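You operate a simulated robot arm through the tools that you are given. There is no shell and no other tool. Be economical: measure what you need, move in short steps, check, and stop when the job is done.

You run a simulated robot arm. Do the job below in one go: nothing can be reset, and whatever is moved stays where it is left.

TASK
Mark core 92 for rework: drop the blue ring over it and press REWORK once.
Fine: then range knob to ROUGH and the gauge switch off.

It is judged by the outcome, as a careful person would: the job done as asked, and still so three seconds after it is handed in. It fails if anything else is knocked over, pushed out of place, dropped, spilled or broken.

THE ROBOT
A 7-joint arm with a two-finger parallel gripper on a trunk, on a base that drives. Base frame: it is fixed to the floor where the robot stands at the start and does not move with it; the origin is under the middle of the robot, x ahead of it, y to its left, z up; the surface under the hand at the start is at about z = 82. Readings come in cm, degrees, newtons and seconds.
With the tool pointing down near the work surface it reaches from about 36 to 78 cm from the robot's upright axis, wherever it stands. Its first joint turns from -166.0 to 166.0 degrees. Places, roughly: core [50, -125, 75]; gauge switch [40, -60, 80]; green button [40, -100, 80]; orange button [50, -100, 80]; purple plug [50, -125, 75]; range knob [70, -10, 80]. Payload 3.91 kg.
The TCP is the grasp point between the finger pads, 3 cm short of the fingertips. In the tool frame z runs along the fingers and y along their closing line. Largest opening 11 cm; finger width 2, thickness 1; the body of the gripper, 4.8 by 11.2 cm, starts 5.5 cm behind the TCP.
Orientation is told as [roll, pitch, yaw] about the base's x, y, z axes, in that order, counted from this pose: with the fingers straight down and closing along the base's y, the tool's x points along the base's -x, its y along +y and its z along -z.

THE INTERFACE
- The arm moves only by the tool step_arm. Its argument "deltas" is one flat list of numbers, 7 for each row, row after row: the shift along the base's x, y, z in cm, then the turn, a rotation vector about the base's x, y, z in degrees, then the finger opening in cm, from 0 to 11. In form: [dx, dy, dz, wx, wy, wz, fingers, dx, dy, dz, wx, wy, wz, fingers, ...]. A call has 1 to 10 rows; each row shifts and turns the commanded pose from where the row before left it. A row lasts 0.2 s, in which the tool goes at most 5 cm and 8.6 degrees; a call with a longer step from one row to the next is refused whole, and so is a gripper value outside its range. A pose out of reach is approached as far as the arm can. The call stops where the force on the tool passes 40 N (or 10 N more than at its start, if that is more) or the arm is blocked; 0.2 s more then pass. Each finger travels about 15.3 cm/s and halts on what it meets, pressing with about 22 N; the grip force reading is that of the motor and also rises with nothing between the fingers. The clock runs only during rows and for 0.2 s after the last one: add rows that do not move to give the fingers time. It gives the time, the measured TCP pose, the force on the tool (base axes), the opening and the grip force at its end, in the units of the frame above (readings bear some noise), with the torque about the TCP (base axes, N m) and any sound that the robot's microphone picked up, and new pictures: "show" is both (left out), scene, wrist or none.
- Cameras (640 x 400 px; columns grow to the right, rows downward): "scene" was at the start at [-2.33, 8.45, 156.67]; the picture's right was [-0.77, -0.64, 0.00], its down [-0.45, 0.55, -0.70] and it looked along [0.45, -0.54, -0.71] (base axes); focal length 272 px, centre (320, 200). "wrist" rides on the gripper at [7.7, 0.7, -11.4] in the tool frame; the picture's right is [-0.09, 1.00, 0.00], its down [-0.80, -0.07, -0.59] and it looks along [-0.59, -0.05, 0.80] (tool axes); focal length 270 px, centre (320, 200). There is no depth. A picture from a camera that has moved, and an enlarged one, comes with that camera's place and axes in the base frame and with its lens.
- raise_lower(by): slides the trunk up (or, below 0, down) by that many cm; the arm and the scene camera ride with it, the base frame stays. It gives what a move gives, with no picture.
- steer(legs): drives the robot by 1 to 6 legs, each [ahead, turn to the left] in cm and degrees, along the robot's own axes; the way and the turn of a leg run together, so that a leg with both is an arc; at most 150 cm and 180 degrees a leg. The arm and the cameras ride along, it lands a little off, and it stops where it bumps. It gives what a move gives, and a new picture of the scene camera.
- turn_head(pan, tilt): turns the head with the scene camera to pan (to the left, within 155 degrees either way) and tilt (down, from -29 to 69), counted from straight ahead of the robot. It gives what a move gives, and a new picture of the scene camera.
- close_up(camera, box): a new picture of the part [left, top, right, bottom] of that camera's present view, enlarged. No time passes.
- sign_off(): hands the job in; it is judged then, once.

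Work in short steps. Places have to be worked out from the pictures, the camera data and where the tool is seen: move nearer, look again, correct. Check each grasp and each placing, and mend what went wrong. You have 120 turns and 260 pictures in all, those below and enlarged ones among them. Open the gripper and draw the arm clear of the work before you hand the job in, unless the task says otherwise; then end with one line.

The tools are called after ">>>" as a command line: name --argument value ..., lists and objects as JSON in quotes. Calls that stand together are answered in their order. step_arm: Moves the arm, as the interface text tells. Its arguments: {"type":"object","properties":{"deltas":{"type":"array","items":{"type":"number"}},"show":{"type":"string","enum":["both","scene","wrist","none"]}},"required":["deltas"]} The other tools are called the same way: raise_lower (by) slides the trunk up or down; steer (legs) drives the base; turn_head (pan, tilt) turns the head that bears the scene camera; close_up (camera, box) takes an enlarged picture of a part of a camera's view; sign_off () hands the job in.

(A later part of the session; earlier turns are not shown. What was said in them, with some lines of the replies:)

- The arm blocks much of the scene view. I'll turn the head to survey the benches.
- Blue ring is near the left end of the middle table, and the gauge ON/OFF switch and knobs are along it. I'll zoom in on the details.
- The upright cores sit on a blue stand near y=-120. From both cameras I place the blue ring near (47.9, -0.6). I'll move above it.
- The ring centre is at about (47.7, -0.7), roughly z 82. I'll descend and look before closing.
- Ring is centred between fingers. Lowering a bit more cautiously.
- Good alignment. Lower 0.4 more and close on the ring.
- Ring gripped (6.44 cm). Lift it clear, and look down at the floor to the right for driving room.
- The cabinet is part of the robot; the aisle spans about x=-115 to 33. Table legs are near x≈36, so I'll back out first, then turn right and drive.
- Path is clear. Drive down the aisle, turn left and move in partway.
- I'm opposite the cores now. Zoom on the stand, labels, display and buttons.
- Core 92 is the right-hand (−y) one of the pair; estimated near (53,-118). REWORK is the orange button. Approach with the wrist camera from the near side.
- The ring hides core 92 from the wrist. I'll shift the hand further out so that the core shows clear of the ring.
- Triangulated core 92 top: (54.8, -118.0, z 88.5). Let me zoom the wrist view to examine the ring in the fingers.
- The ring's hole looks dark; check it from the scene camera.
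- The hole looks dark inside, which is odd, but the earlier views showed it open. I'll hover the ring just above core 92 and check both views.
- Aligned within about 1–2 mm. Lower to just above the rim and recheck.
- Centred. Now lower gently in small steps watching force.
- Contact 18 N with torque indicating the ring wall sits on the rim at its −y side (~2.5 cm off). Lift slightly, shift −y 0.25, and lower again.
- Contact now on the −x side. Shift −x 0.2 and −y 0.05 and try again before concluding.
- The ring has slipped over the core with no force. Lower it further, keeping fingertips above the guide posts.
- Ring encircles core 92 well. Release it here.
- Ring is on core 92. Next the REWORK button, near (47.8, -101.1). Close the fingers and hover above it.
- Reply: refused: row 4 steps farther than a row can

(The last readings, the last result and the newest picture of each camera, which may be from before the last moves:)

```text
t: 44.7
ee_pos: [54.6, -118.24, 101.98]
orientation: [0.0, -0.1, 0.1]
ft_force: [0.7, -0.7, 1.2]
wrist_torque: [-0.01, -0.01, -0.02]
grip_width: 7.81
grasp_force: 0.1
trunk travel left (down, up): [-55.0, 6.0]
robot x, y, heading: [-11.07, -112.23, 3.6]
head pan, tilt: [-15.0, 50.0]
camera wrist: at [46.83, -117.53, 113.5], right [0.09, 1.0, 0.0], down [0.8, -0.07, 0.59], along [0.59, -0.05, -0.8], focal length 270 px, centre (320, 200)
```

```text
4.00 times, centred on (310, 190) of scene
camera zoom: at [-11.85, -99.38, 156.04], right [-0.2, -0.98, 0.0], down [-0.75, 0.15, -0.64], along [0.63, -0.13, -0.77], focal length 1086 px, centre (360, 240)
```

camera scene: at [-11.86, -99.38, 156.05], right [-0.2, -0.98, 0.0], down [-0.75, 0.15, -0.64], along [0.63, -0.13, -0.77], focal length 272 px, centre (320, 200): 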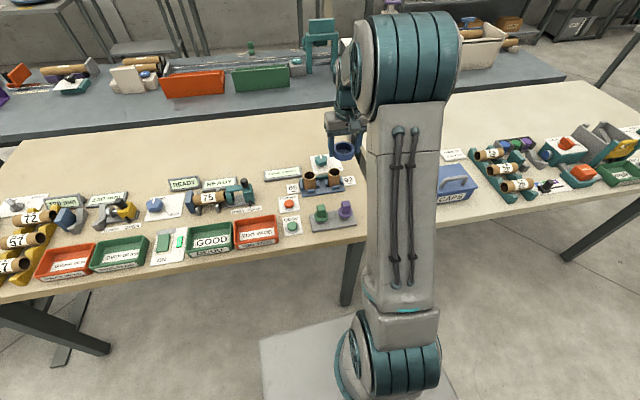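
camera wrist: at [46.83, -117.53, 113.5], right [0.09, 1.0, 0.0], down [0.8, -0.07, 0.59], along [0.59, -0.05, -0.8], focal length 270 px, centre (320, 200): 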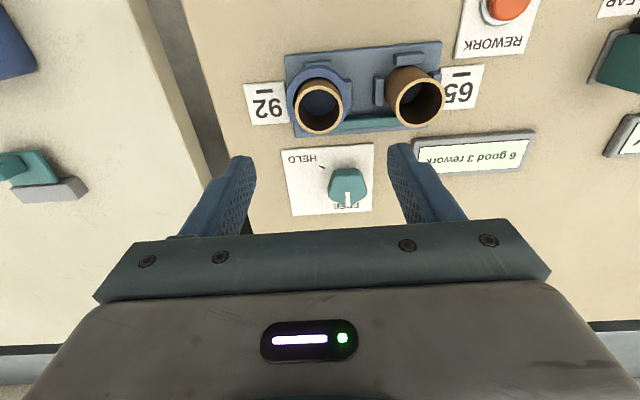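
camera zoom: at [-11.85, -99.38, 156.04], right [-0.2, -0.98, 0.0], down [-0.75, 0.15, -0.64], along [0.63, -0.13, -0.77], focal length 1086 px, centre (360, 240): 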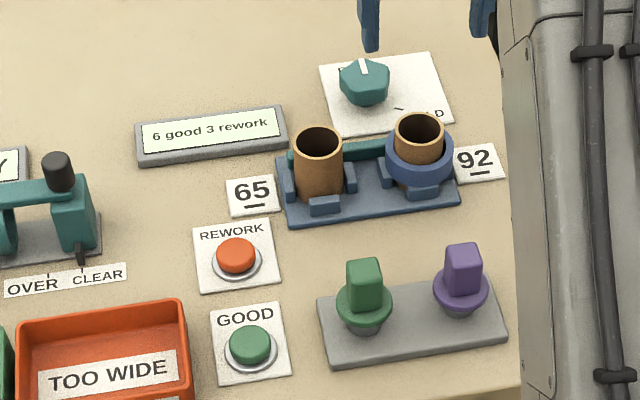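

The move was refused for one overlong row; split it.

>>> step_arm --deltas '[-1.5, 4.2, 0, 0, 0, 0, 7.8, -1.5, 4.2, 0, 0, 0, 0, 5, -1.5, 4.2, -1, 0, 0, 0, 2, -1.5, 4, -1, 0, 0, 0, 0, -0.7, 0.5, -3, 0, 0, 0, 0, 0, 0, -3, 0, 0, 0, 0, 0, 0, 0, 0, 0, 0, 0]' --show "wrist"

>>> close_up --camera "scene" --box '[250, 140, 370, 240]'

```text
t: 46.3
ee_pos: [47.78, -101.24, 93.92]
orientation: [-0.1, -0.1, 0.0]
ft_force: [-0.5, 0.2, -0.3]
wrist_torque: [0.01, 0.04, 0.0]
grip_width: 0.01
grasp_force: 22.0
trunk travel left (down, up): [-55.0, 6.0]
robot x, y, heading: [-10.82, -112.27, 3.5]
head pan, tilt: [-15.0, 50.0]
camera wrist: at [40.05, -100.59, 105.34], right [0.09, 1.0, 0.0], down [0.8, -0.07, 0.59], along [0.59, -0.05, -0.8], focal length 270 px, centre (320, 200)
```

wrist: 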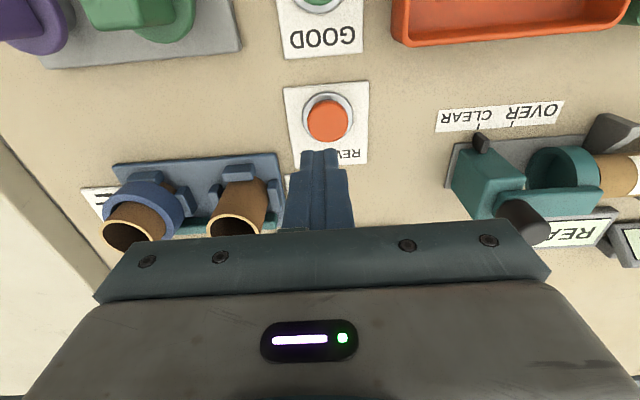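

```text
4.00 times, centred on (310, 190) of scene
camera zoom: at [-11.85, -99.37, 156.05], right [-0.2, -0.98, 0.0], down [-0.75, 0.15, -0.64], along [0.63, -0.13, -0.77], focal length 1086 px, centre (360, 240)
```

zoom: 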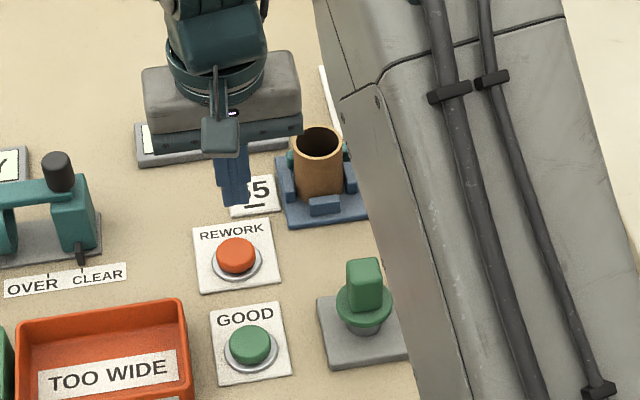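

Button centre near (47.8, -100.6). Descend to just above it.

>>> step_arm --deltas '[0, 0.6, -2.5, 0, 0, 0, 0, 0, 0, -2.5, 0, 0, 0, 0, 0, 0, 0, 0, 0, 0, 0]' --show "wrist"

>>> close_up --camera "scene" --box '[260, 170, 330, 220]'

```text
t: 47.1
ee_pos: [47.83, -100.48, 88.82]
orientation: [0.0, 0.2, 0.0]
ft_force: [0.1, 0.3, 0.6]
wrist_torque: [-0.01, -0.04, 0.02]
grip_width: 0.0
grasp_force: 21.5
trunk travel left (down, up): [-55.0, 6.0]
robot x, y, heading: [-11.27, -112.22, 3.3]
head pan, tilt: [-15.0, 50.0]
camera wrist: at [40.03, -99.84, 100.34], right [0.09, 1.0, 0.0], down [0.8, -0.07, 0.59], along [0.59, -0.05, -0.8], focal length 270 px, centre (320, 200)
```

wrist: 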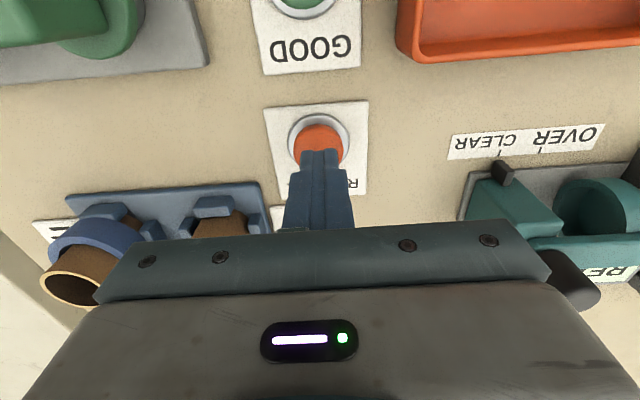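

```text
8.00 times, centred on (295, 195) of scene
camera zoom: at [-11.86, -99.37, 156.05], right [-0.2, -0.98, 0.0], down [-0.75, 0.15, -0.64], along [0.63, -0.13, -0.77], focal length 2173 px, centre (520, 240)
```

zoom: 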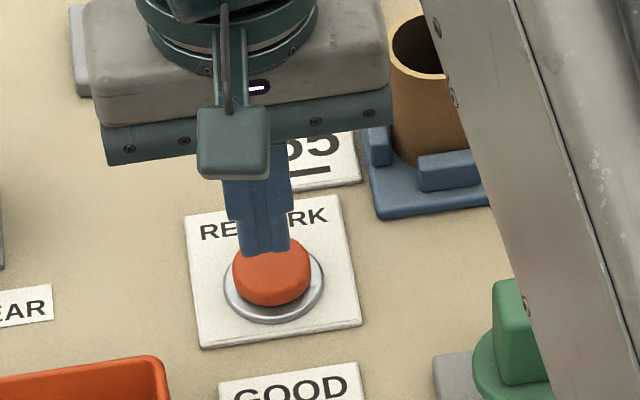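

Fingertips hover over the button; shift −x 0.4 and press in small steps.

>>> step_arm --deltas '[-0.4, 0, 0, 0, 0, 0, 0, 0, 0, -0.5, 0, 0, 0, 0, 0, 0, -0.4, 0, 0, 0, 0, 0, 0, -0.3, 0, 0, 0, 0]' --show "none"

>>> close_up --camera "scene" --box '[260, 170, 330, 220]'

```text
t: 48.1
ee_pos: [47.63, -100.59, 87.67]
orientation: [0.0, 0.0, 0.1]
ft_force: [0.7, -1.2, -0.2]
wrist_torque: [-0.02, -0.01, 0.0]
grip_width: 0.01
grasp_force: 21.8
trunk travel left (down, up): [-55.0, 6.0]
robot x, y, heading: [-11.16, -112.31, 3.5]
head pan, tilt: [-15.0, 50.0]
```

```text
8.00 times, centred on (295, 195) of scene
camera zoom: at [-11.85, -99.37, 156.05], right [-0.2, -0.98, 0.0], down [-0.75, 0.15, -0.64], along [0.63, -0.13, -0.77], focal length 2173 px, centre (520, 240)
```

zoom: 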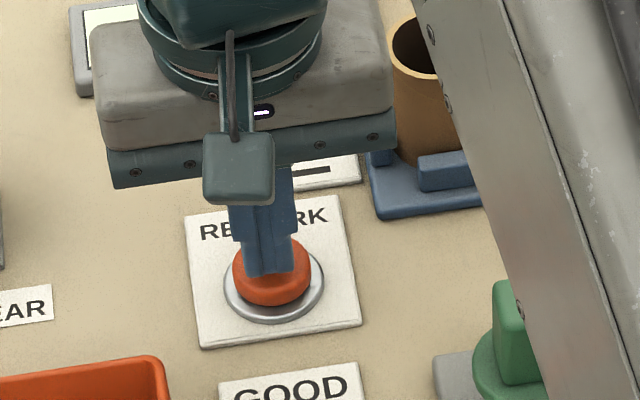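

Almost touching. Continue down slowly.

>>> step_arm --deltas '[0, 0, -0.3, 0, 0, 0, 0, 0, 0, -0.3, 0, 0, 0, 0, 0, 0, 0, 0, 0, 0, 0]' --show "none"

>>> close_up --camera "scene" --box '[260, 150, 330, 220]'

```text
t: 48.9
ee_pos: [47.73, -100.66, 87.01]
orientation: [0.0, -0.1, 0.0]
ft_force: [-0.1, -0.7, 0.9]
wrist_torque: [0.02, -0.03, -0.03]
grip_width: 0.0
grasp_force: 22.1
trunk travel left (down, up): [-55.0, 6.0]
robot x, y, heading: [-10.97, -112.3, 3.1]
head pan, tilt: [-15.0, 50.0]
```

```text
5.71 times, centred on (295, 185) of scene
camera zoom: at [-11.86, -99.37, 156.05], right [-0.2, -0.98, 0.0], down [-0.75, 0.15, -0.64], along [0.63, -0.13, -0.77], focal length 1552 px, centre (463, 286)
```

zoom: 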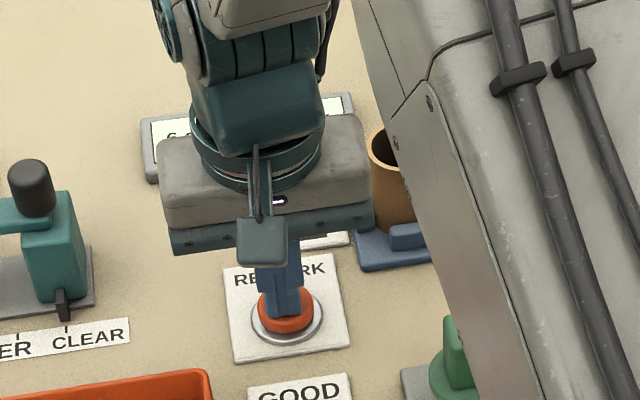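

Still no real force; continue down a bit.

>>> step_arm --deltas '[0, 0, -0.2, 0, 0, 0, 0, 0, 0, -0.2, 0, 0, 0, 0, 0, 0, 0, 0, 0, 0, 0]' --show "none"

```text
t: 49.7
ee_pos: [47.65, -100.52, 86.78]
orientation: [0.1, 0.0, 0.0]
ft_force: [2.3, 0.7, 4.4]
wrist_torque: [0.01, -0.05, 0.01]
grip_width: 0.01
grasp_force: 22.2
trunk travel left (down, up): [-55.0, 6.0]
robot x, y, heading: [-11.41, -112.17, 3.3]
head pan, tilt: [-15.0, 50.0]
heard: click
```

A click was heard. Retreat straight up and read the display.

>>> step_arm --deltas '[0, 0, 2, 0, 0, 0, 0, 0, 0, 4, 0, 0, 0, 0, 0, 0, 4.5, 0, 0, 0, 0, 0, 0, 4.5, 0, 0, 0, 0, -3, 0, 3, 0, 0, 0, 0, -4, 0, 2, 0, 0, 0, 0, -4, 0, 1, 0, 0, 0, 0, 0, 0, 0, 0, 0, 0, 0]' --show "none"

>>> close_up --camera "scene" --box '[250, 140, 370, 240]'

```text
t: 51.5
ee_pos: [36.21, -100.66, 107.79]
orientation: [0.0, 0.0, 0.0]
ft_force: [-0.4, -0.4, 0.1]
wrist_torque: [0.0, 0.01, 0.02]
grip_width: 0.02
grasp_force: 22.0
trunk travel left (down, up): [-55.0, 6.0]
robot x, y, heading: [-11.18, -112.46, 3.5]
head pan, tilt: [-15.0, 50.0]
```

```text
4.00 times, centred on (310, 190) of scene
camera zoom: at [-11.84, -99.37, 156.04], right [-0.2, -0.98, 0.0], down [-0.75, 0.15, -0.64], along [0.63, -0.13, -0.77], focal length 1086 px, centre (360, 240)
```

zoom: 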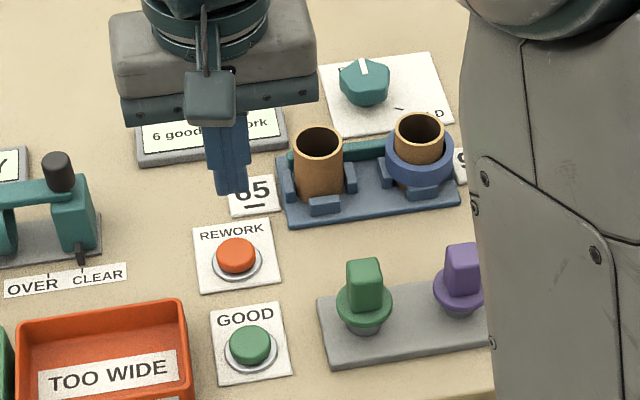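

Move hand sideways to read the display.

>>> step_arm --deltas '[-1, 4.5, 1, 0, 0, 0, 0, -1, 4.5, 1, 0, 0, 0, 0, -1, 4.5, 1, 0, 0, 0, 0, 0, 0, 0, 0, 0, 0, 0]' --show "none"

>>> close_up --camera "scene" --box '[250, 140, 370, 240]'

```text
t: 52.5
ee_pos: [33.63, -87.26, 110.59]
orientation: [0.0, 0.0, -0.1]
ft_force: [0.5, 0.0, 0.4]
wrist_torque: [-0.01, -0.03, -0.02]
grip_width: 0.0
grasp_force: 22.3
trunk travel left (down, up): [-55.0, 6.0]
robot x, y, heading: [-11.21, -112.22, 3.3]
head pan, tilt: [-15.0, 50.0]
```

```text
4.00 times, centred on (310, 190) of scene
camera zoom: at [-11.86, -99.37, 156.05], right [-0.2, -0.98, 0.0], down [-0.75, 0.15, -0.64], along [0.63, -0.13, -0.77], focal length 1086 px, centre (360, 240)
```

zoom: 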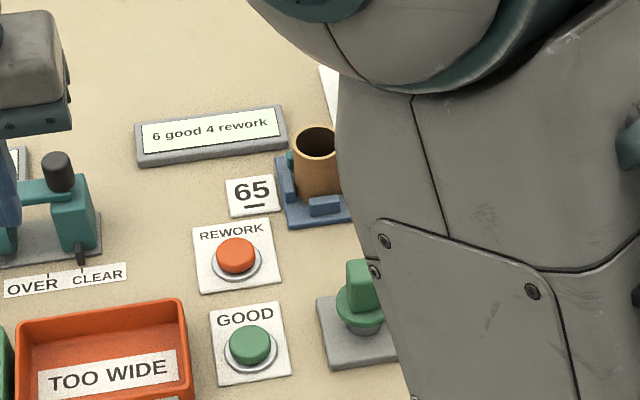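

Display reads "4 rework" — pressed once. Now drive back toward the range knob.

>>> steer --legs '[[-17, 0], [0, 86.5], [78, 0], [0, -90], [18, 0]]'

>>> turn_head --pan 0 --tilt 50

```text
t: 66.2
ee_pos: [36.49, -12.62, 110.62]
orientation: [0.0, 0.0, -2.0]
ft_force: [-0.8, 0.7, -0.5]
wrist_torque: [-0.02, 0.04, 0.03]
grip_width: 0.02
grasp_force: 21.7
trunk travel left (down, up): [-55.0, 6.0]
robot x, y, heading: [-9.06, -36.27, 1.5]
head pan, tilt: [-15.0, 50.0]
camera scene: at [-9.37, -23.24, 156.04], right [-0.23, -0.97, 0.0], down [-0.75, 0.18, -0.64], along [0.62, -0.15, -0.77], focal length 272 px, centre (320, 200)
```

scene: 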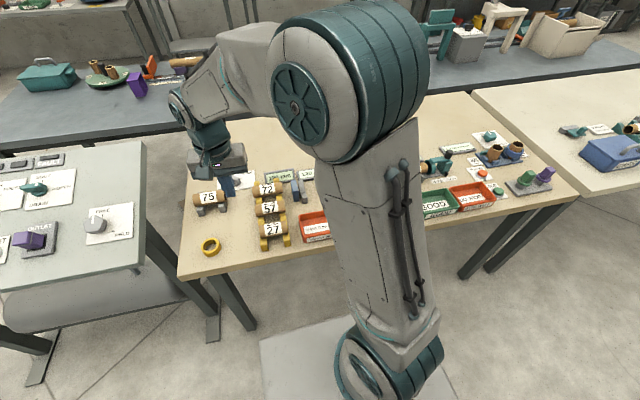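

```text
t: 67.0
ee_pos: [36.3, -12.77, 110.66]
orientation: [0.0, 0.0, -1.8]
ft_force: [-0.5, 0.3, -0.8]
wrist_torque: [-0.01, 0.03, 0.02]
grip_width: 0.0
grasp_force: 22.3
trunk travel left (down, up): [-55.0, 6.0]
robot x, y, heading: [-8.66, -36.05, 1.5]
head pan, tilt: [0.0, 50.0]
camera scene: at [-9.25, -21.26, 156.04], right [0.03, -1.0, 0.0], down [-0.77, -0.02, -0.64], along [0.64, 0.02, -0.77], focal length 272 px, centre (320, 200)
```

scene: 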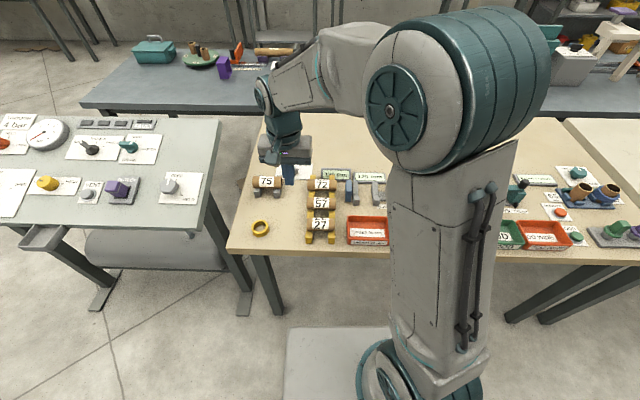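

Range knob is near (66, -9). I need a bit more reach: drive ahead 8 cm.

>>> steer --legs '[[8, 0]]'

>>> step_arm --deltas '[4, 1, -1, 0, 0, 1.8, 4, 4, 1, -1, 0, 0, 0, 4, 4, 1, -1, 0, 0, 0, 4, 4, 1, -1, 0, 0, 0, 4, 4, 0, -1, 0, 0, 0, 4, 0, 0, 0, 0, 0, 0, 4]' --show "both"

```text
t: 68.1
ee_pos: [44.31, -12.43, 110.59]
orientation: [0.1, 0.2, -1.9]
ft_force: [0.1, -0.5, -0.2]
wrist_torque: [0.0, 0.01, 0.0]
grip_width: 0.0
grasp_force: 21.4
trunk travel left (down, up): [-55.0, 6.0]
robot x, y, heading: [-1.11, -35.88, 1.5]
head pan, tilt: [0.0, 50.0]
camera scene: at [-1.24, -21.03, 156.04], right [0.03, -1.0, 0.0], down [-0.77, -0.02, -0.64], along [0.64, 0.02, -0.77], focal length 272 px, centre (320, 200)
```

scene: 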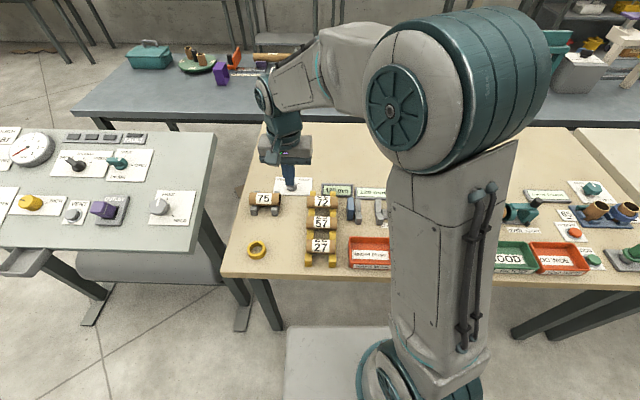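

```text
t: 69.5
ee_pos: [64.45, -8.46, 105.43]
orientation: [0.0, 0.0, -0.1]
ft_force: [-0.3, -0.1, -0.6]
wrist_torque: [0.02, -0.02, -0.02]
grip_width: 4.0
grasp_force: 0.0
trunk travel left (down, up): [-55.0, 6.0]
robot x, y, heading: [-0.84, -35.94, 1.4]
head pan, tilt: [0.0, 50.0]
camera scene: at [-1.39, -21.05, 156.05], right [0.03, -1.0, 0.0], down [-0.77, -0.02, -0.64], along [0.64, 0.02, -0.77], focal length 272 px, centre (320, 200)
camera wrist: at [56.72, -7.71, 117.0], right [0.09, 1.0, 0.0], down [0.8, -0.07, 0.59], along [0.59, -0.05, -0.8], focal length 270 px, centre (320, 200)
```

scene: 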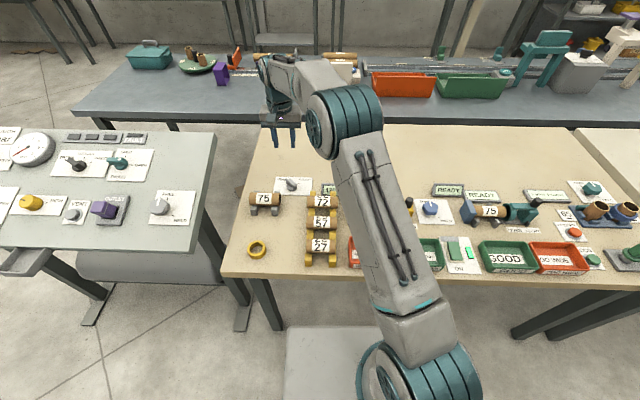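
wrist: 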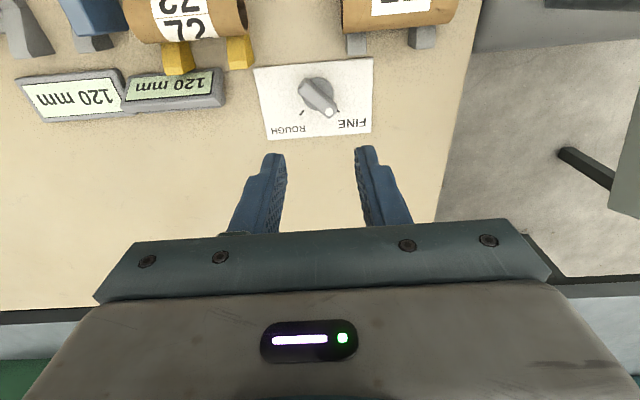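

>>> close_up --camera "wrist" --box '[240, 40, 390, 150]'

>>> close_up --camera "scene" --box '[240, 150, 350, 230]'

```text
3.64 times, centred on (315, 95) of wrist
camera zoom: at [56.72, -7.71, 117.0], right [0.09, 1.0, 0.0], down [0.8, -0.07, 0.59], along [0.59, -0.05, -0.8], focal length 983 px, centre (338, 582)
```

zoom: 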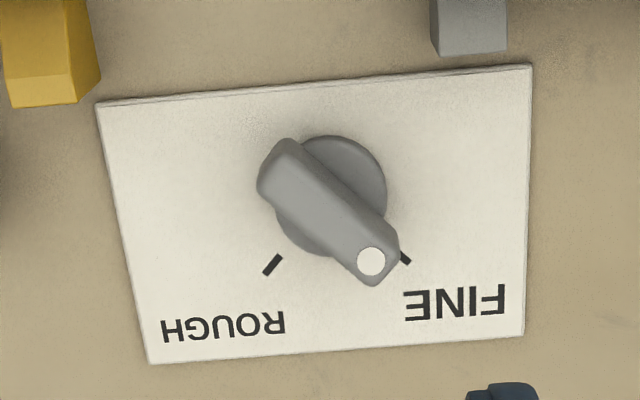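

```text
5.00 times, centred on (295, 190) of scene
camera zoom: at [-1.39, -21.05, 156.05], right [0.03, -1.0, 0.0], down [-0.77, -0.02, -0.64], along [0.64, 0.02, -0.77], focal length 1358 px, centre (445, 250)
```

zoom: 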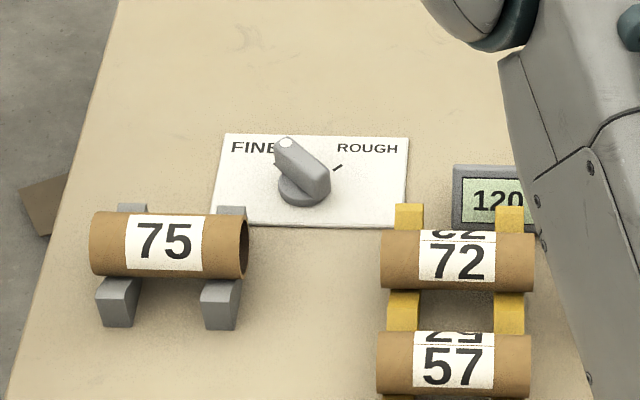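

Knob centre ≈ (65.8, -8.7), bar pointing at FINE (45° toward +x+y); ROUGH is at −45°. Yaw the gripper +45° to straddle the bar and come closer.

>>> step_arm --deltas '[0.3, 0, -2, 0, 0, 7.5, 4, 0.3, 0, -2, 0, 0, 7.5, 4, 0.3, 0, -2, 0, 0, 7.5, 4, 0.4, -0.2, -2, 0, 0, 7.5, 4, 0, 0, -2, 0, 0, 7.5, 4, 0, 0, 0, 0, 0, 7.5, 4, 0, 0, 0, 0, 0, 0, 4]' --show "wrist"

>>> close_up --camera "scene" --box '[240, 150, 350, 230]'

```text
t: 71.1
ee_pos: [65.54, -8.51, 95.48]
orientation: [0.0, 0.0, 45.0]
ft_force: [1.0, 1.0, 0.9]
wrist_torque: [0.0, -0.01, 0.01]
grip_width: 3.99
grasp_force: 0.2
trunk travel left (down, up): [-55.0, 6.0]
robot x, y, heading: [-1.42, -35.89, 1.5]
head pan, tilt: [0.0, 50.0]
camera wrist: at [59.53, -13.51, 107.03], right [-0.64, 0.77, 0.0], down [0.62, 0.52, 0.59], along [0.46, 0.38, -0.8], focal length 270 px, centre (320, 200)
```

wrist: 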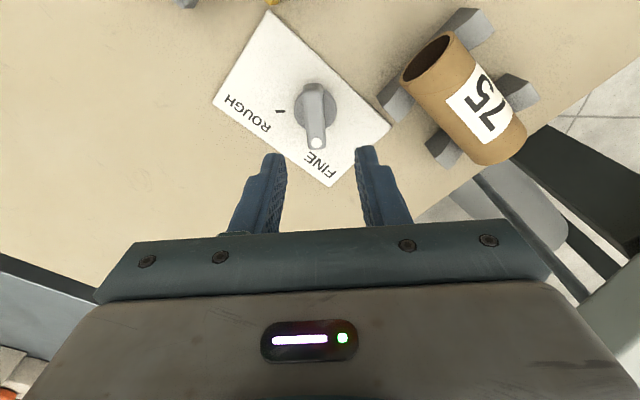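

```text
5.00 times, centred on (295, 190) of scene
camera zoom: at [-1.36, -21.05, 156.04], right [0.03, -1.0, 0.0], down [-0.77, -0.02, -0.64], along [0.64, 0.02, -0.77], focal length 1358 px, centre (445, 250)
```

zoom: 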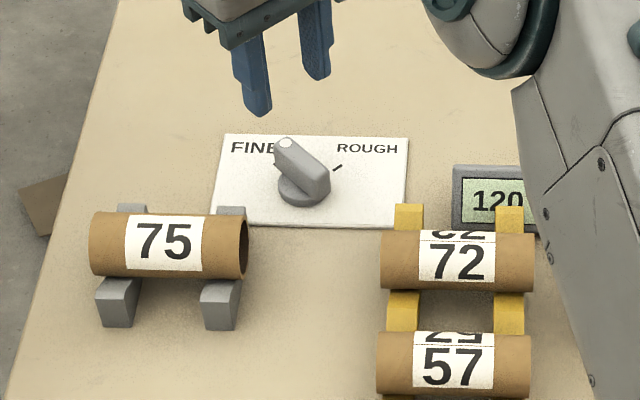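

Bar is aligned with the fingers; slight correction of −0.4 in y. Descend partway.

>>> step_arm --deltas '[0.05, -0.4, -3, 0, 0, 0, 4, 0, 0, -3, 0, 0, 0, 4, 0, 0, 0, 0, 0, 0, 4]' --show "wrist"

>>> close_up --camera "scene" --box '[265, 160, 325, 205]'

```text
t: 71.9
ee_pos: [65.86, -9.26, 89.54]
orientation: [0.1, 0.0, 44.9]
ft_force: [-0.3, 0.4, 0.0]
wrist_torque: [-0.01, -0.05, 0.01]
grip_width: 4.0
grasp_force: 0.0
trunk travel left (down, up): [-55.0, 6.0]
robot x, y, heading: [-1.15, -35.95, 1.5]
head pan, tilt: [0.0, 50.0]
camera wrist: at [59.84, -14.1, 101.05], right [-0.64, 0.77, 0.0], down [0.62, 0.52, 0.59], along [0.46, 0.38, -0.8], focal length 270 px, centre (320, 200)
```

wrist: 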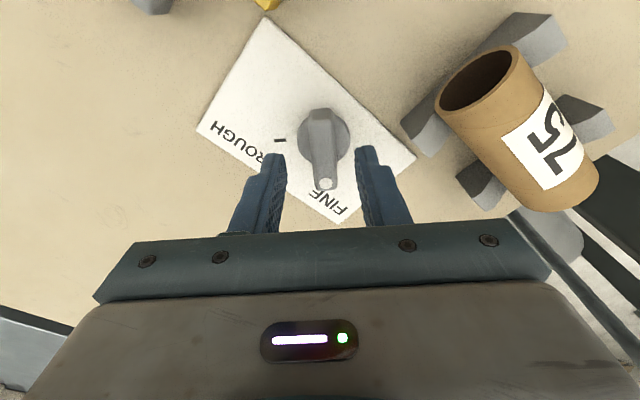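

```text
8.89 times, centred on (295, 182) of scene
camera zoom: at [-1.36, -21.04, 156.05], right [0.03, -1.0, 0.0], down [-0.77, -0.02, -0.64], along [0.64, 0.02, -0.77], focal length 2414 px, centre (542, 356)
```

zoom: 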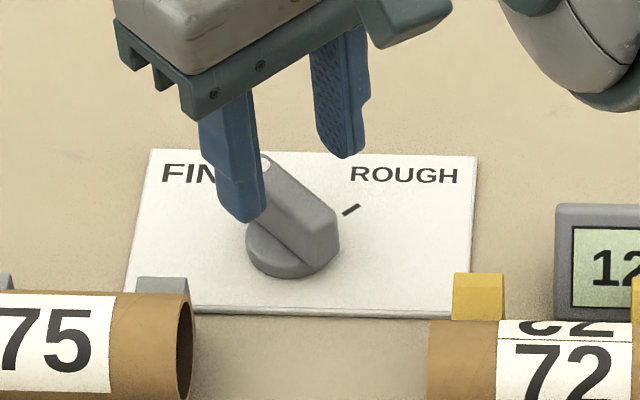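

Bar top at z≈85.9; centred. Lower 2.3 cm and close on the bar.

>>> step_arm --deltas '[0, 0, -1.3, 0, 0, 0, 4, 0, 0, -1, 0, 0, 0, 4, 0, 0, 0, 0, 0, 0, 2.5, 0, 0, 0, 0, 0, 0, 1.2, 0, 0, 0, 0, 0, 0, 1.0, 0, 0, 0, 0, 0, 0, 1.0]' --show "wrist"

>>> close_up --camera "scene" --box '[265, 160, 325, 205]'

```text
t: 73.3
ee_pos: [65.74, -8.94, 87.14]
orientation: [-0.1, 0.1, 44.8]
ft_force: [-3.6, 2.2, -1.4]
wrist_torque: [0.45, -0.3, -0.52]
grip_width: 1.56
grasp_force: 44.9
trunk travel left (down, up): [-55.0, 6.0]
robot x, y, heading: [-1.27, -36.13, 1.5]
head pan, tilt: [0.0, 50.0]
camera wrist: at [59.69, -13.96, 98.7], right [-0.64, 0.77, 0.0], down [0.62, 0.52, 0.59], along [0.46, 0.38, -0.8], focal length 270 px, centre (320, 200)
```

wrist: 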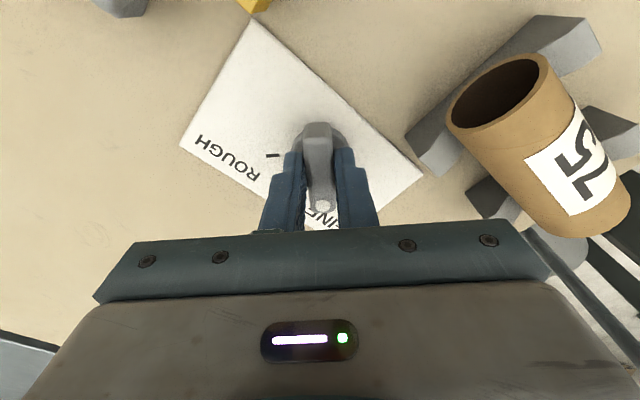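

```text
8.89 times, centred on (295, 182) of scene
camera zoom: at [-1.4, -21.02, 156.04], right [0.03, -1.0, 0.0], down [-0.77, -0.02, -0.64], along [0.64, 0.02, -0.77], focal length 2414 px, centre (542, 356)
```

zoom: 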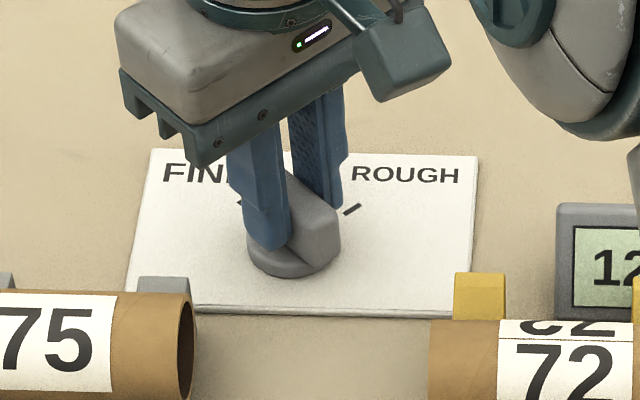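

Firmly gripped. Rotate clockwise (−z) 45° first, checking.

>>> step_arm --deltas '[-0.05, 0.05, 0, 0, 0, -7.5, 1.0, 0, 0, 0, 0, 0, -7.5, 1.0, 0, 0, 0, 0, 0, -7.5, 1.0, 0, 0, 0, 0, 0, -7.5, 1.0, 0, 0, 0, 0, 0, -7.5, 1.0, 0, 0, 0, 0, 0, -7.5, 1.0, 0, 0, 0, 0, 0, 0, 1.0]' --show "wrist"

```text
t: 74.9
ee_pos: [65.53, -8.84, 87.1]
orientation: [0.0, 0.0, -0.1]
ft_force: [3.2, 6.5, -6.6]
wrist_torque: [0.27, -1.12, 0.0]
grip_width: 1.57
grasp_force: 45.0
trunk travel left (down, up): [-55.0, 6.0]
robot x, y, heading: [-1.43, -36.23, 1.7]
head pan, tilt: [0.0, 50.0]
camera wrist: at [57.84, -8.09, 98.7], right [0.09, 1.0, 0.0], down [0.8, -0.07, 0.59], along [0.59, -0.05, -0.8], focal length 270 px, centre (320, 200)
```

wrist: 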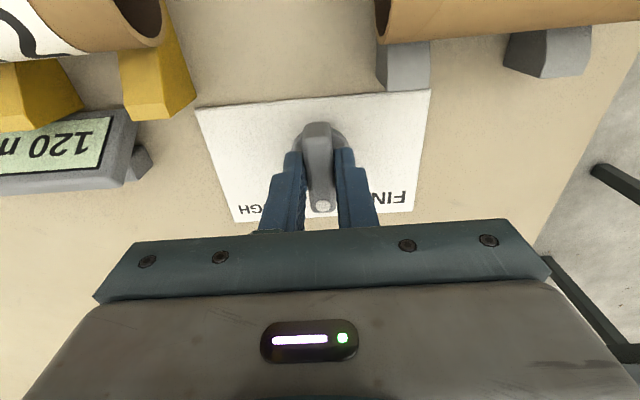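

Knob follows; rotate the remaining 45°.

>>> step_arm --deltas '[0.05, 0.05, 0, 0, 0, -7.5, 1.0, 0, 0.05, 0, 0, 0, -7.5, 1.0, 0, 0, 0, 0, 0, -7.5, 1.0, 0, 0, 0, 0, 0, -7.5, 1.0, 0, 0, 0, 0, 0, -7.5, 1.0, 0, 0, 0, 0, 0, -7.5, 1.0, 0, 0, 0, 0, 0, 0, 1.0]' --show "wrist"

>>> close_up --camera "scene" --box '[265, 160, 325, 205]'

```text
t: 76.5
ee_pos: [65.64, -8.65, 87.15]
orientation: [-0.1, 0.0, -45.1]
ft_force: [3.0, 13.2, -14.2]
wrist_torque: [1.16, 0.47, -0.02]
grip_width: 1.61
grasp_force: 45.1
trunk travel left (down, up): [-55.0, 6.0]
robot x, y, heading: [-1.09, -35.87, 1.5]
head pan, tilt: [0.0, 50.0]
camera wrist: at [60.68, -2.63, 98.71], right [0.77, 0.64, 0.0], down [0.52, -0.62, 0.59], along [0.38, -0.46, -0.8], focal length 270 px, centre (320, 200)
```

wrist: 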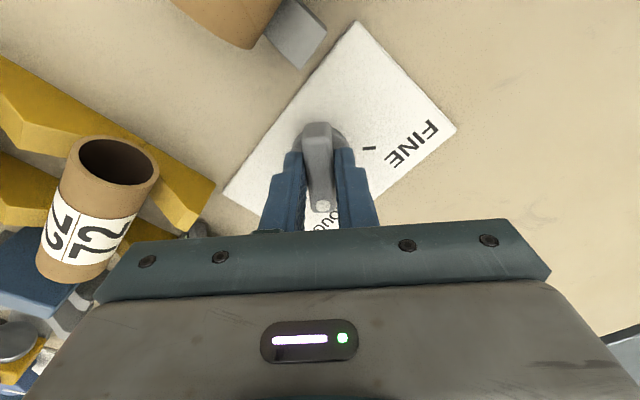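

```text
8.89 times, centred on (295, 182) of scene
camera zoom: at [-1.15, -20.79, 156.01], right [0.03, -1.0, 0.0], down [-0.77, -0.02, -0.64], along [0.64, 0.02, -0.77], focal length 2414 px, centre (542, 356)
```

zoom: 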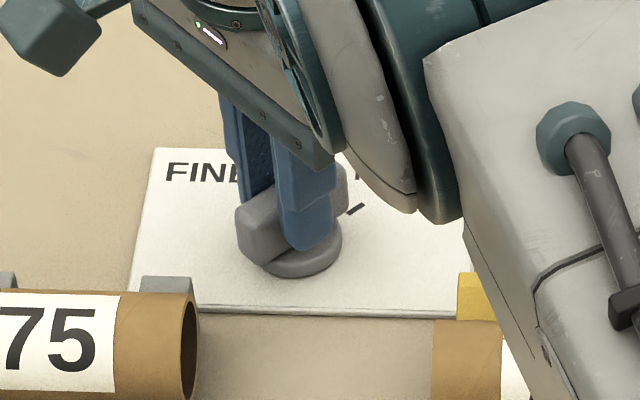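

Rotated to about −45°. Open and rise to check the pointer.

>>> step_arm --deltas '[0, 0, 0, 0, 0, 0, 2.5, 0, 0, 0, 0, 0, 0, 4, 0, 0, 0, 0, 0, 0, 4, 0, 0, 4, 0, 0, 0, 4, 0, 0, 4, 0, 0, 0, 4, 0, 0, 4, 0, 0, 0, 4, 0, 0, 0, 0, 0, 0, 4]' --show "wrist"

>>> close_up --camera "wrist" --box '[230, 20, 450, 190]'

```text
t: 78.1
ee_pos: [65.41, -8.98, 99.56]
orientation: [0.1, 0.0, -45.0]
ft_force: [0.1, 0.3, -0.4]
wrist_torque: [0.01, 0.02, 0.0]
grip_width: 4.0
grasp_force: 0.0
trunk travel left (down, up): [-55.0, 6.0]
robot x, y, heading: [-0.73, -36.13, 1.8]
head pan, tilt: [0.0, 50.0]
camera wrist: at [60.36, -3.07, 111.0], right [0.77, 0.64, 0.0], down [0.52, -0.62, 0.59], along [0.38, -0.46, -0.8], focal length 270 px, centre (320, 200)
```

wrist: 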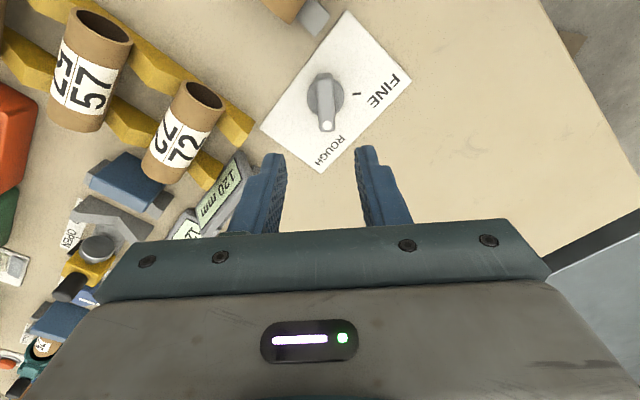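

```text
2.35 times, centred on (340, 105) of wrist
camera zoom: at [60.36, -3.07, 111.0], right [0.77, 0.64, 0.0], down [0.52, -0.62, 0.59], along [0.38, -0.46, -0.8], focal length 636 px, centre (273, 424)
```

zoom: 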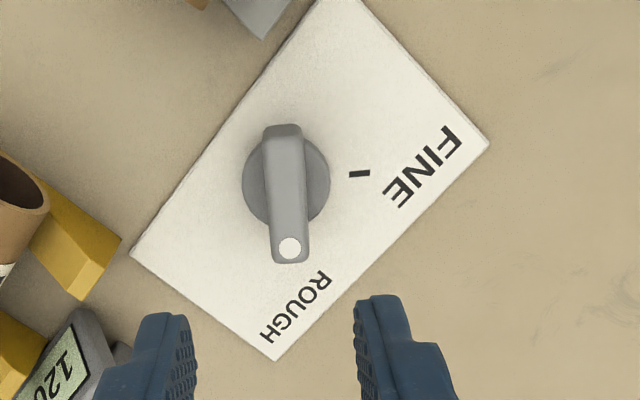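

Knob points at ROUGH. Now go to the gauge switch near (40, -60), un-yawing the gripper on the way.

>>> step_arm --deltas '[0, 0, 4.5, 0, 0, 7.5, 4, -2, -2, 3, 0, 0, 7.5, 3, -3, -4, 0, 0, 0, 7.5, 2, -3, -4, 0, 0, 0, 7.5, 1, -3, -4, 0, 0, 0, 7.5, 0, -3, -4, 0, 0, 0, 7.5, 0, -2, -4.5, 0, 0, 0, 0, 0, -2, -4.5, 0, 0, 0, 0, 0, -2, -4.5, 0, 0, 0, 0, 0, -2, -4.5, 0, 0, 0, 0, 0]' --show "none"

>>> step_arm --deltas '[-1, -4.5, 0, 0, 0, 0, 0, 0, -4.5, 0, 0, 0, 0, 0, 0, -4.5, -1, 0, 0, 0, 0, 0, 0, 0, 0, 0, 0, 0]' --show "wrist"

>>> close_up --camera "scene" --box '[240, 150, 350, 230]'

```text
t: 80.3
ee_pos: [43.5, -44.77, 106.82]
orientation: [0.0, 0.0, 0.0]
ft_force: [0.4, 1.3, -0.1]
wrist_torque: [0.03, 0.02, -0.03]
grip_width: 0.0
grasp_force: 21.7
trunk travel left (down, up): [-55.0, 6.0]
robot x, y, heading: [-1.27, -35.89, 1.4]
head pan, tilt: [0.0, 50.0]
```

```text
t: 81.3
ee_pos: [42.75, -58.18, 105.73]
orientation: [0.1, 0.0, 0.0]
ft_force: [-0.5, 0.7, -0.1]
wrist_torque: [-0.03, 0.01, 0.01]
grip_width: 0.0
grasp_force: 22.3
trunk travel left (down, up): [-55.0, 6.0]
robot x, y, heading: [-1.4, -36.27, 1.6]
head pan, tilt: [0.0, 50.0]
camera wrist: at [34.96, -57.49, 117.22], right [0.09, 1.0, 0.0], down [0.8, -0.07, 0.59], along [0.59, -0.05, -0.8], focal length 270 px, centre (320, 200)
```

wrist: 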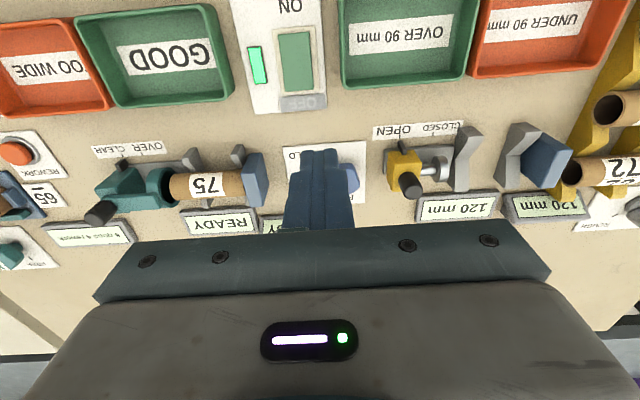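

```text
5.00 times, centred on (295, 190) of scene
camera zoom: at [-1.38, -21.05, 156.05], right [0.03, -1.0, 0.0], down [-0.77, -0.02, -0.64], along [0.64, 0.02, -0.77], focal length 1358 px, centre (445, 250)
```

zoom: 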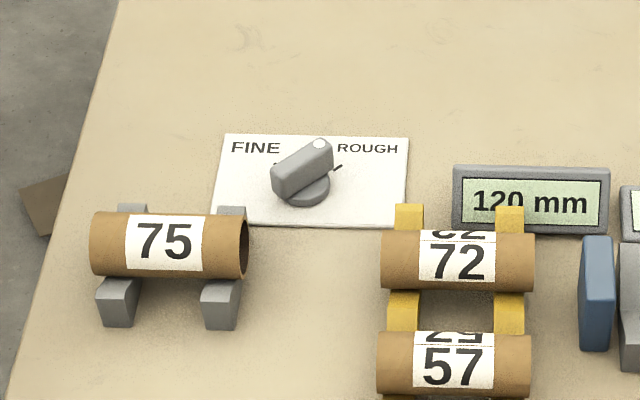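

Range is at ROUGH. Zoom on the gauge switch.

>>> close_up --camera "wrist" --box '[220, 0, 360, 130]'

>>> turn_head --pan -50 --tilt 55

```text
3.08 times, centred on (290, 65) of wrist
camera zoom: at [34.96, -57.49, 117.22], right [0.09, 1.0, 0.0], down [0.8, -0.07, 0.59], along [0.59, -0.05, -0.8], focal length 832 px, centre (412, 615)
```

zoom: 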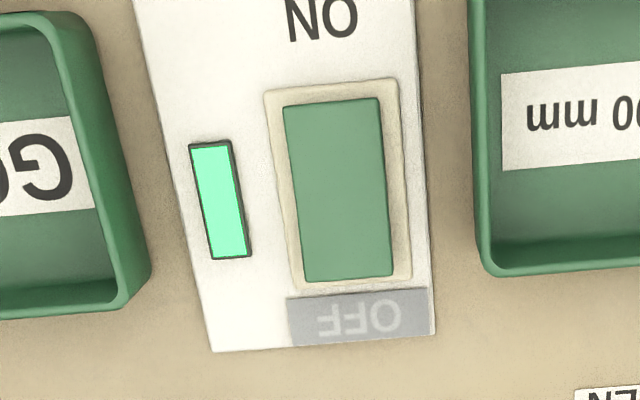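

```text
t: 82.4
ee_pos: [42.83, -58.31, 105.74]
orientation: [-0.1, 0.0, 0.0]
ft_force: [0.3, -0.5, -0.2]
wrist_torque: [0.01, -0.03, -0.03]
grip_width: 0.0
grasp_force: 21.9
trunk travel left (down, up): [-55.0, 6.0]
robot x, y, heading: [-1.19, -35.97, 1.5]
head pan, tilt: [-50.0, 55.0]
camera scene: at [-4.27, -26.66, 155.4], right [-0.75, -0.66, 0.0], down [-0.54, 0.61, -0.57], along [0.38, -0.43, -0.82], focal length 272 px, centre (320, 200)
```

scene: 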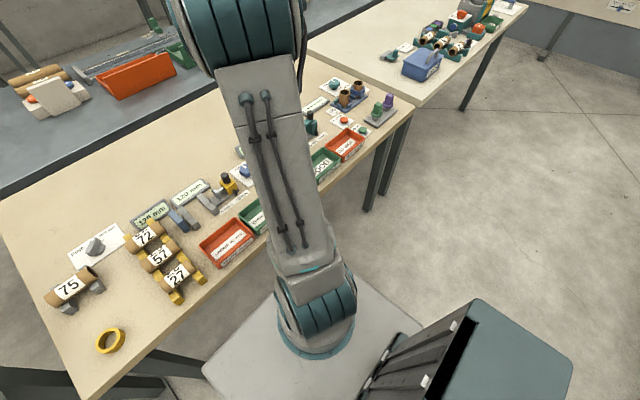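

Rocker switch, ON lit; OFF end is at the far side (+x), near (42.3, -60.6). Hover with closed fingers over the OFF end.

>>> step_arm --deltas '[0, -1.2, -4, 0, 0, 0, 0, -0.3, -1.2, -4, 0, 0, 0, 0, -0.3, 0, -4, 0, 0, 0, 0, 0, 0, -3, 0, 0, 0, 0, 0, 0, 0, 0, 0, 0, 0]' --show "wrist"

>>> close_up --camera "wrist" --box '[230, 60, 410, 220]'

```text
t: 83.6
ee_pos: [42.18, -60.68, 90.85]
orientation: [0.0, -0.1, 0.0]
ft_force: [0.9, -1.2, -0.1]
wrist_torque: [0.01, -0.01, -0.01]
grip_width: 0.01
grasp_force: 21.7
trunk travel left (down, up): [-55.0, 6.0]
robot x, y, heading: [-1.3, -35.81, 1.4]
head pan, tilt: [-50.0, 55.0]
camera wrist: at [34.42, -59.98, 102.34], right [0.09, 1.0, 0.0], down [0.8, -0.07, 0.59], along [0.59, -0.05, -0.8], focal length 270 px, centre (320, 200)
```

wrist: 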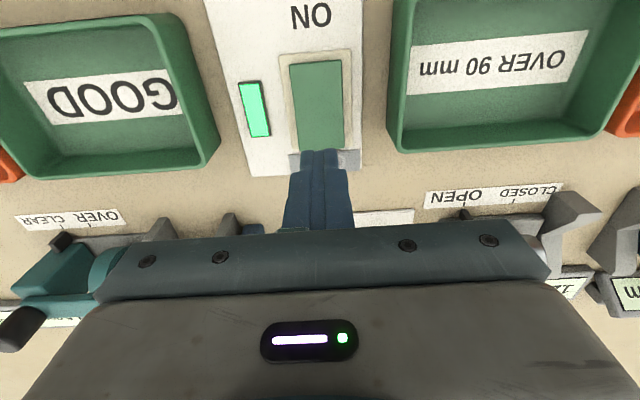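

```text
2.50 times, centred on (320, 140) of wrist
camera zoom: at [34.42, -59.98, 102.34], right [0.09, 1.0, 0.0], down [0.8, -0.07, 0.59], along [0.59, -0.05, -0.8], focal length 676 px, centre (320, 350)
```

zoom: 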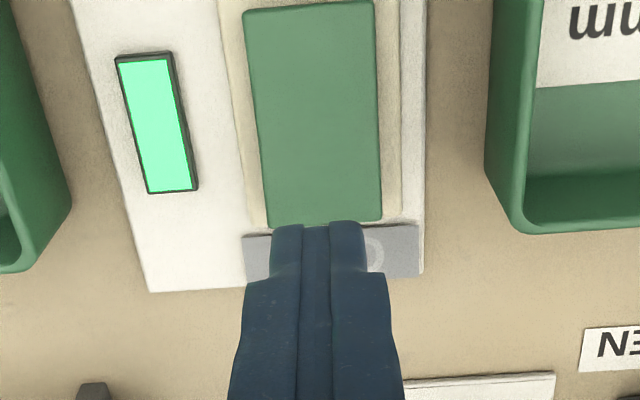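

Fingertips are over the OFF end. Descend then press in small steps.

>>> step_arm --deltas '[-0.1, 0, -2, 0, 0, 0, 0, 0, 0, -0.8, 0, 0, 0, 0, 0, 0, -0.5, 0, 0, 0, 0, 0, 0, 0, 0, 0, 0, 0]' --show "wrist"

```text
t: 84.6
ee_pos: [41.8, -60.67, 87.55]
orientation: [0.0, 0.0, 0.0]
ft_force: [0.4, 0.8, 0.2]
wrist_torque: [0.02, 0.01, -0.02]
grip_width: 0.0
grasp_force: 22.1
trunk travel left (down, up): [-55.0, 6.0]
robot x, y, heading: [-1.1, -36.28, 1.6]
head pan, tilt: [-50.0, 55.0]
camera wrist: at [34.16, -60.09, 99.0], right [0.09, 1.0, 0.0], down [0.8, -0.07, 0.59], along [0.59, -0.05, -0.8], focal length 270 px, centre (320, 200)
```

wrist: 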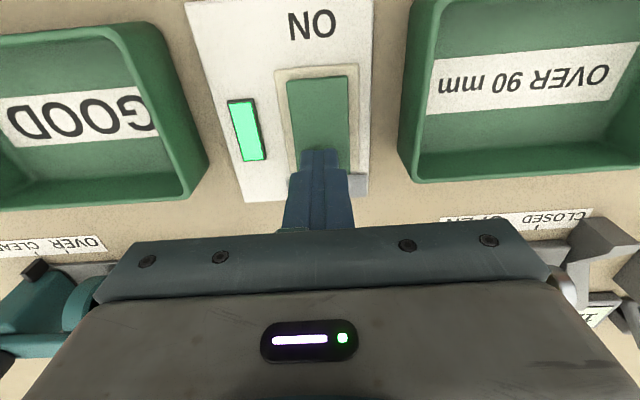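

>>> step_arm --deltas '[0, 0, -0.4, 0, 0, 0, 0, 0, 0, -0.3, 0, 0, 0, 0, 0, 0, -0.3, 0, 0, 0, 0, 0, 0, 0, 0, 0, 0, 0]' --show "wrist"

```text
t: 85.8
ee_pos: [41.91, -60.85, 86.9]
orientation: [-0.1, -0.3, -0.1]
ft_force: [-5.5, 4.0, 21.7]
wrist_torque: [0.13, 0.36, -0.05]
grip_width: 0.0
grasp_force: 21.9
trunk travel left (down, up): [-55.0, 6.0]
robot x, y, heading: [-0.96, -35.94, 1.7]
head pan, tilt: [-50.0, 55.0]
heard: click
stopped in row 4: the force on the tool passed its limit at 41 N (the readings are from after the stop); the commanded pose is now the measured one
camera wrist: at [34.13, -60.08, 98.33], right [0.09, 1.0, 0.0], down [0.8, -0.07, 0.6], along [0.6, -0.06, -0.8], focal length 270 px, centre (320, 200)
```

wrist: 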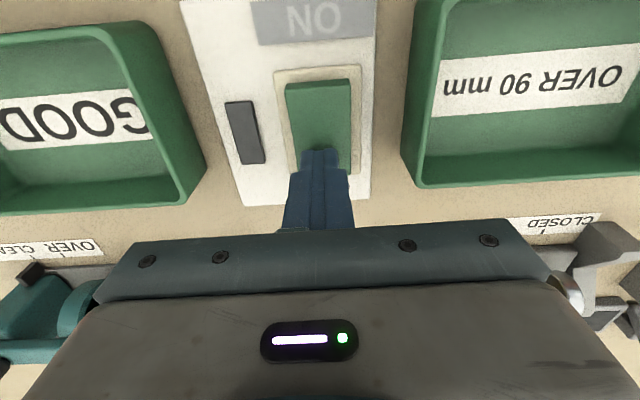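

The light went out with a click: switch is OFF. Retreat up and toward the robot, open the gripper and check everything.

>>> step_arm --deltas '[0, 0, 2, 0, 0, 0, 0, 0, 0, 4, 0, 0, 0, 0, 0, 0, 4.5, 0, 0, 0, 2, 0, 0, 4.5, 0, 0, 0, 4, 0, 2, 4, 0, 0, 0, 4, -1, 4, 2, 0, 0, 0, 4, -1, 4, 1, 0, 0, 0, 4, 0, 0, 0, 0, 0, 0, 4]' --show "wrist"

>>> turn_head --pan -65 --tilt 45

```text
t: 87.6
ee_pos: [39.8, -50.98, 108.62]
orientation: [-0.2, -0.3, 0.0]
ft_force: [-0.8, -0.8, -0.3]
wrist_torque: [0.0, -0.01, 0.01]
grip_width: 3.99
grasp_force: 0.0
trunk travel left (down, up): [-55.0, 6.0]
robot x, y, heading: [-1.17, -35.9, 1.6]
head pan, tilt: [-50.0, 55.0]
camera wrist: at [32.06, -50.34, 120.05], right [0.09, 1.0, 0.0], down [0.8, -0.07, 0.6], along [0.59, -0.06, -0.8], focal length 270 px, centre (320, 200)
```

wrist: 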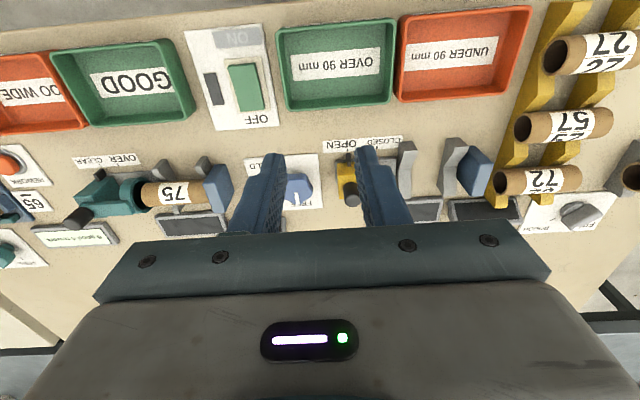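

```text
t: 88.3
ee_pos: [39.94, -51.06, 108.66]
orientation: [-0.2, -0.2, -0.1]
ft_force: [-0.1, 0.0, 0.1]
wrist_torque: [0.01, -0.02, 0.0]
grip_width: 4.01
grasp_force: 0.0
trunk travel left (down, up): [-55.0, 6.0]
robot x, y, heading: [-1.09, -36.04, 1.4]
head pan, tilt: [-65.0, 45.0]
camera scene: at [-5.43, -28.52, 156.73], right [-0.89, -0.45, 0.0], down [-0.32, 0.63, -0.71], along [0.32, -0.63, -0.71], focal length 272 px, centre (320, 200)
```

scene: 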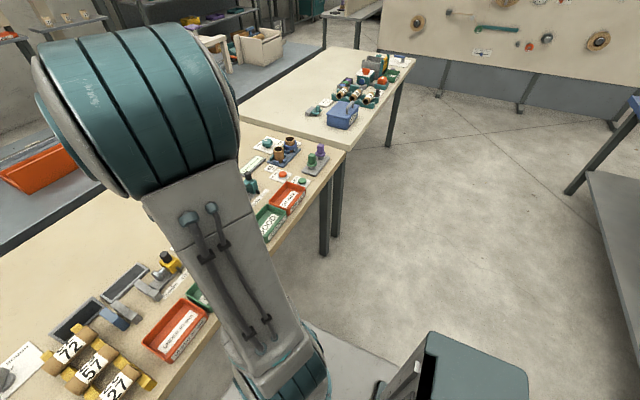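

>>> close_up --camera "scene" --box '[240, 120, 340, 190]'

>>> close_up --camera "wrist" --box '[480, 120, 640, 240]'

```text
5.71 times, centred on (290, 155) of scene
camera zoom: at [-5.43, -28.52, 156.73], right [-0.89, -0.45, 0.0], down [-0.32, 0.63, -0.71], along [0.32, -0.63, -0.71], focal length 1552 px, centre (491, 457)
```

zoom: 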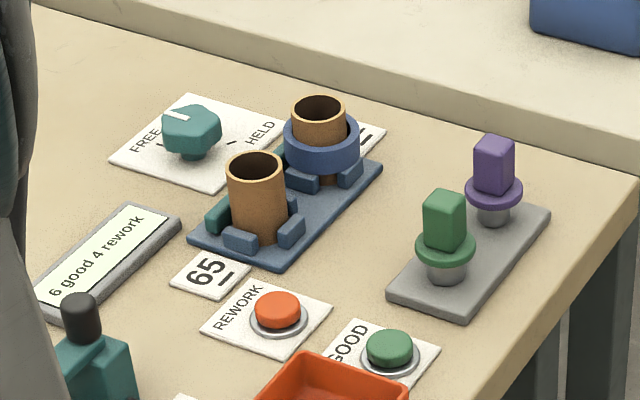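

```text
3.33 times, centred on (560, 180) of wrist
camera zoom: at [32.07, -50.35, 120.05], right [0.09, 1.0, 0.0], down [0.8, -0.07, 0.6], along [0.6, -0.06, -0.8], focal length 901 px, centre (-480, 267)
```

zoom: 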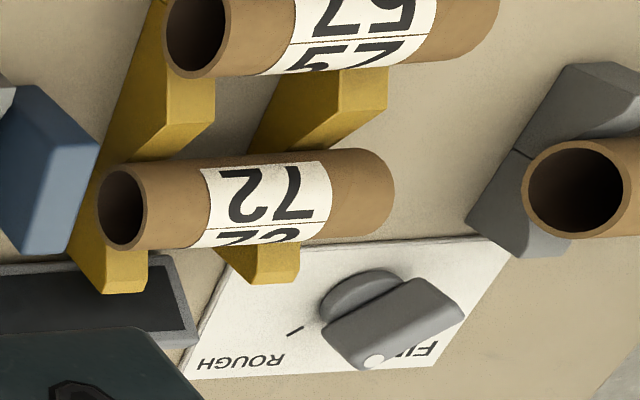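

All outcomes check out: the ring is over core 92, the display shows 4 rework (it was 3), the range points to ROUGH, and the gauge is off with its light and displays dark. The arm is clear, so I'm handing in.

>>> sign_off

```text
The job is handed in.
```

The job is done and handed in: the blue ring is over core 92, REWORK was pressed once (the count went from 3 to 4), the range knob is at ROUGH and the gauge switch is off.
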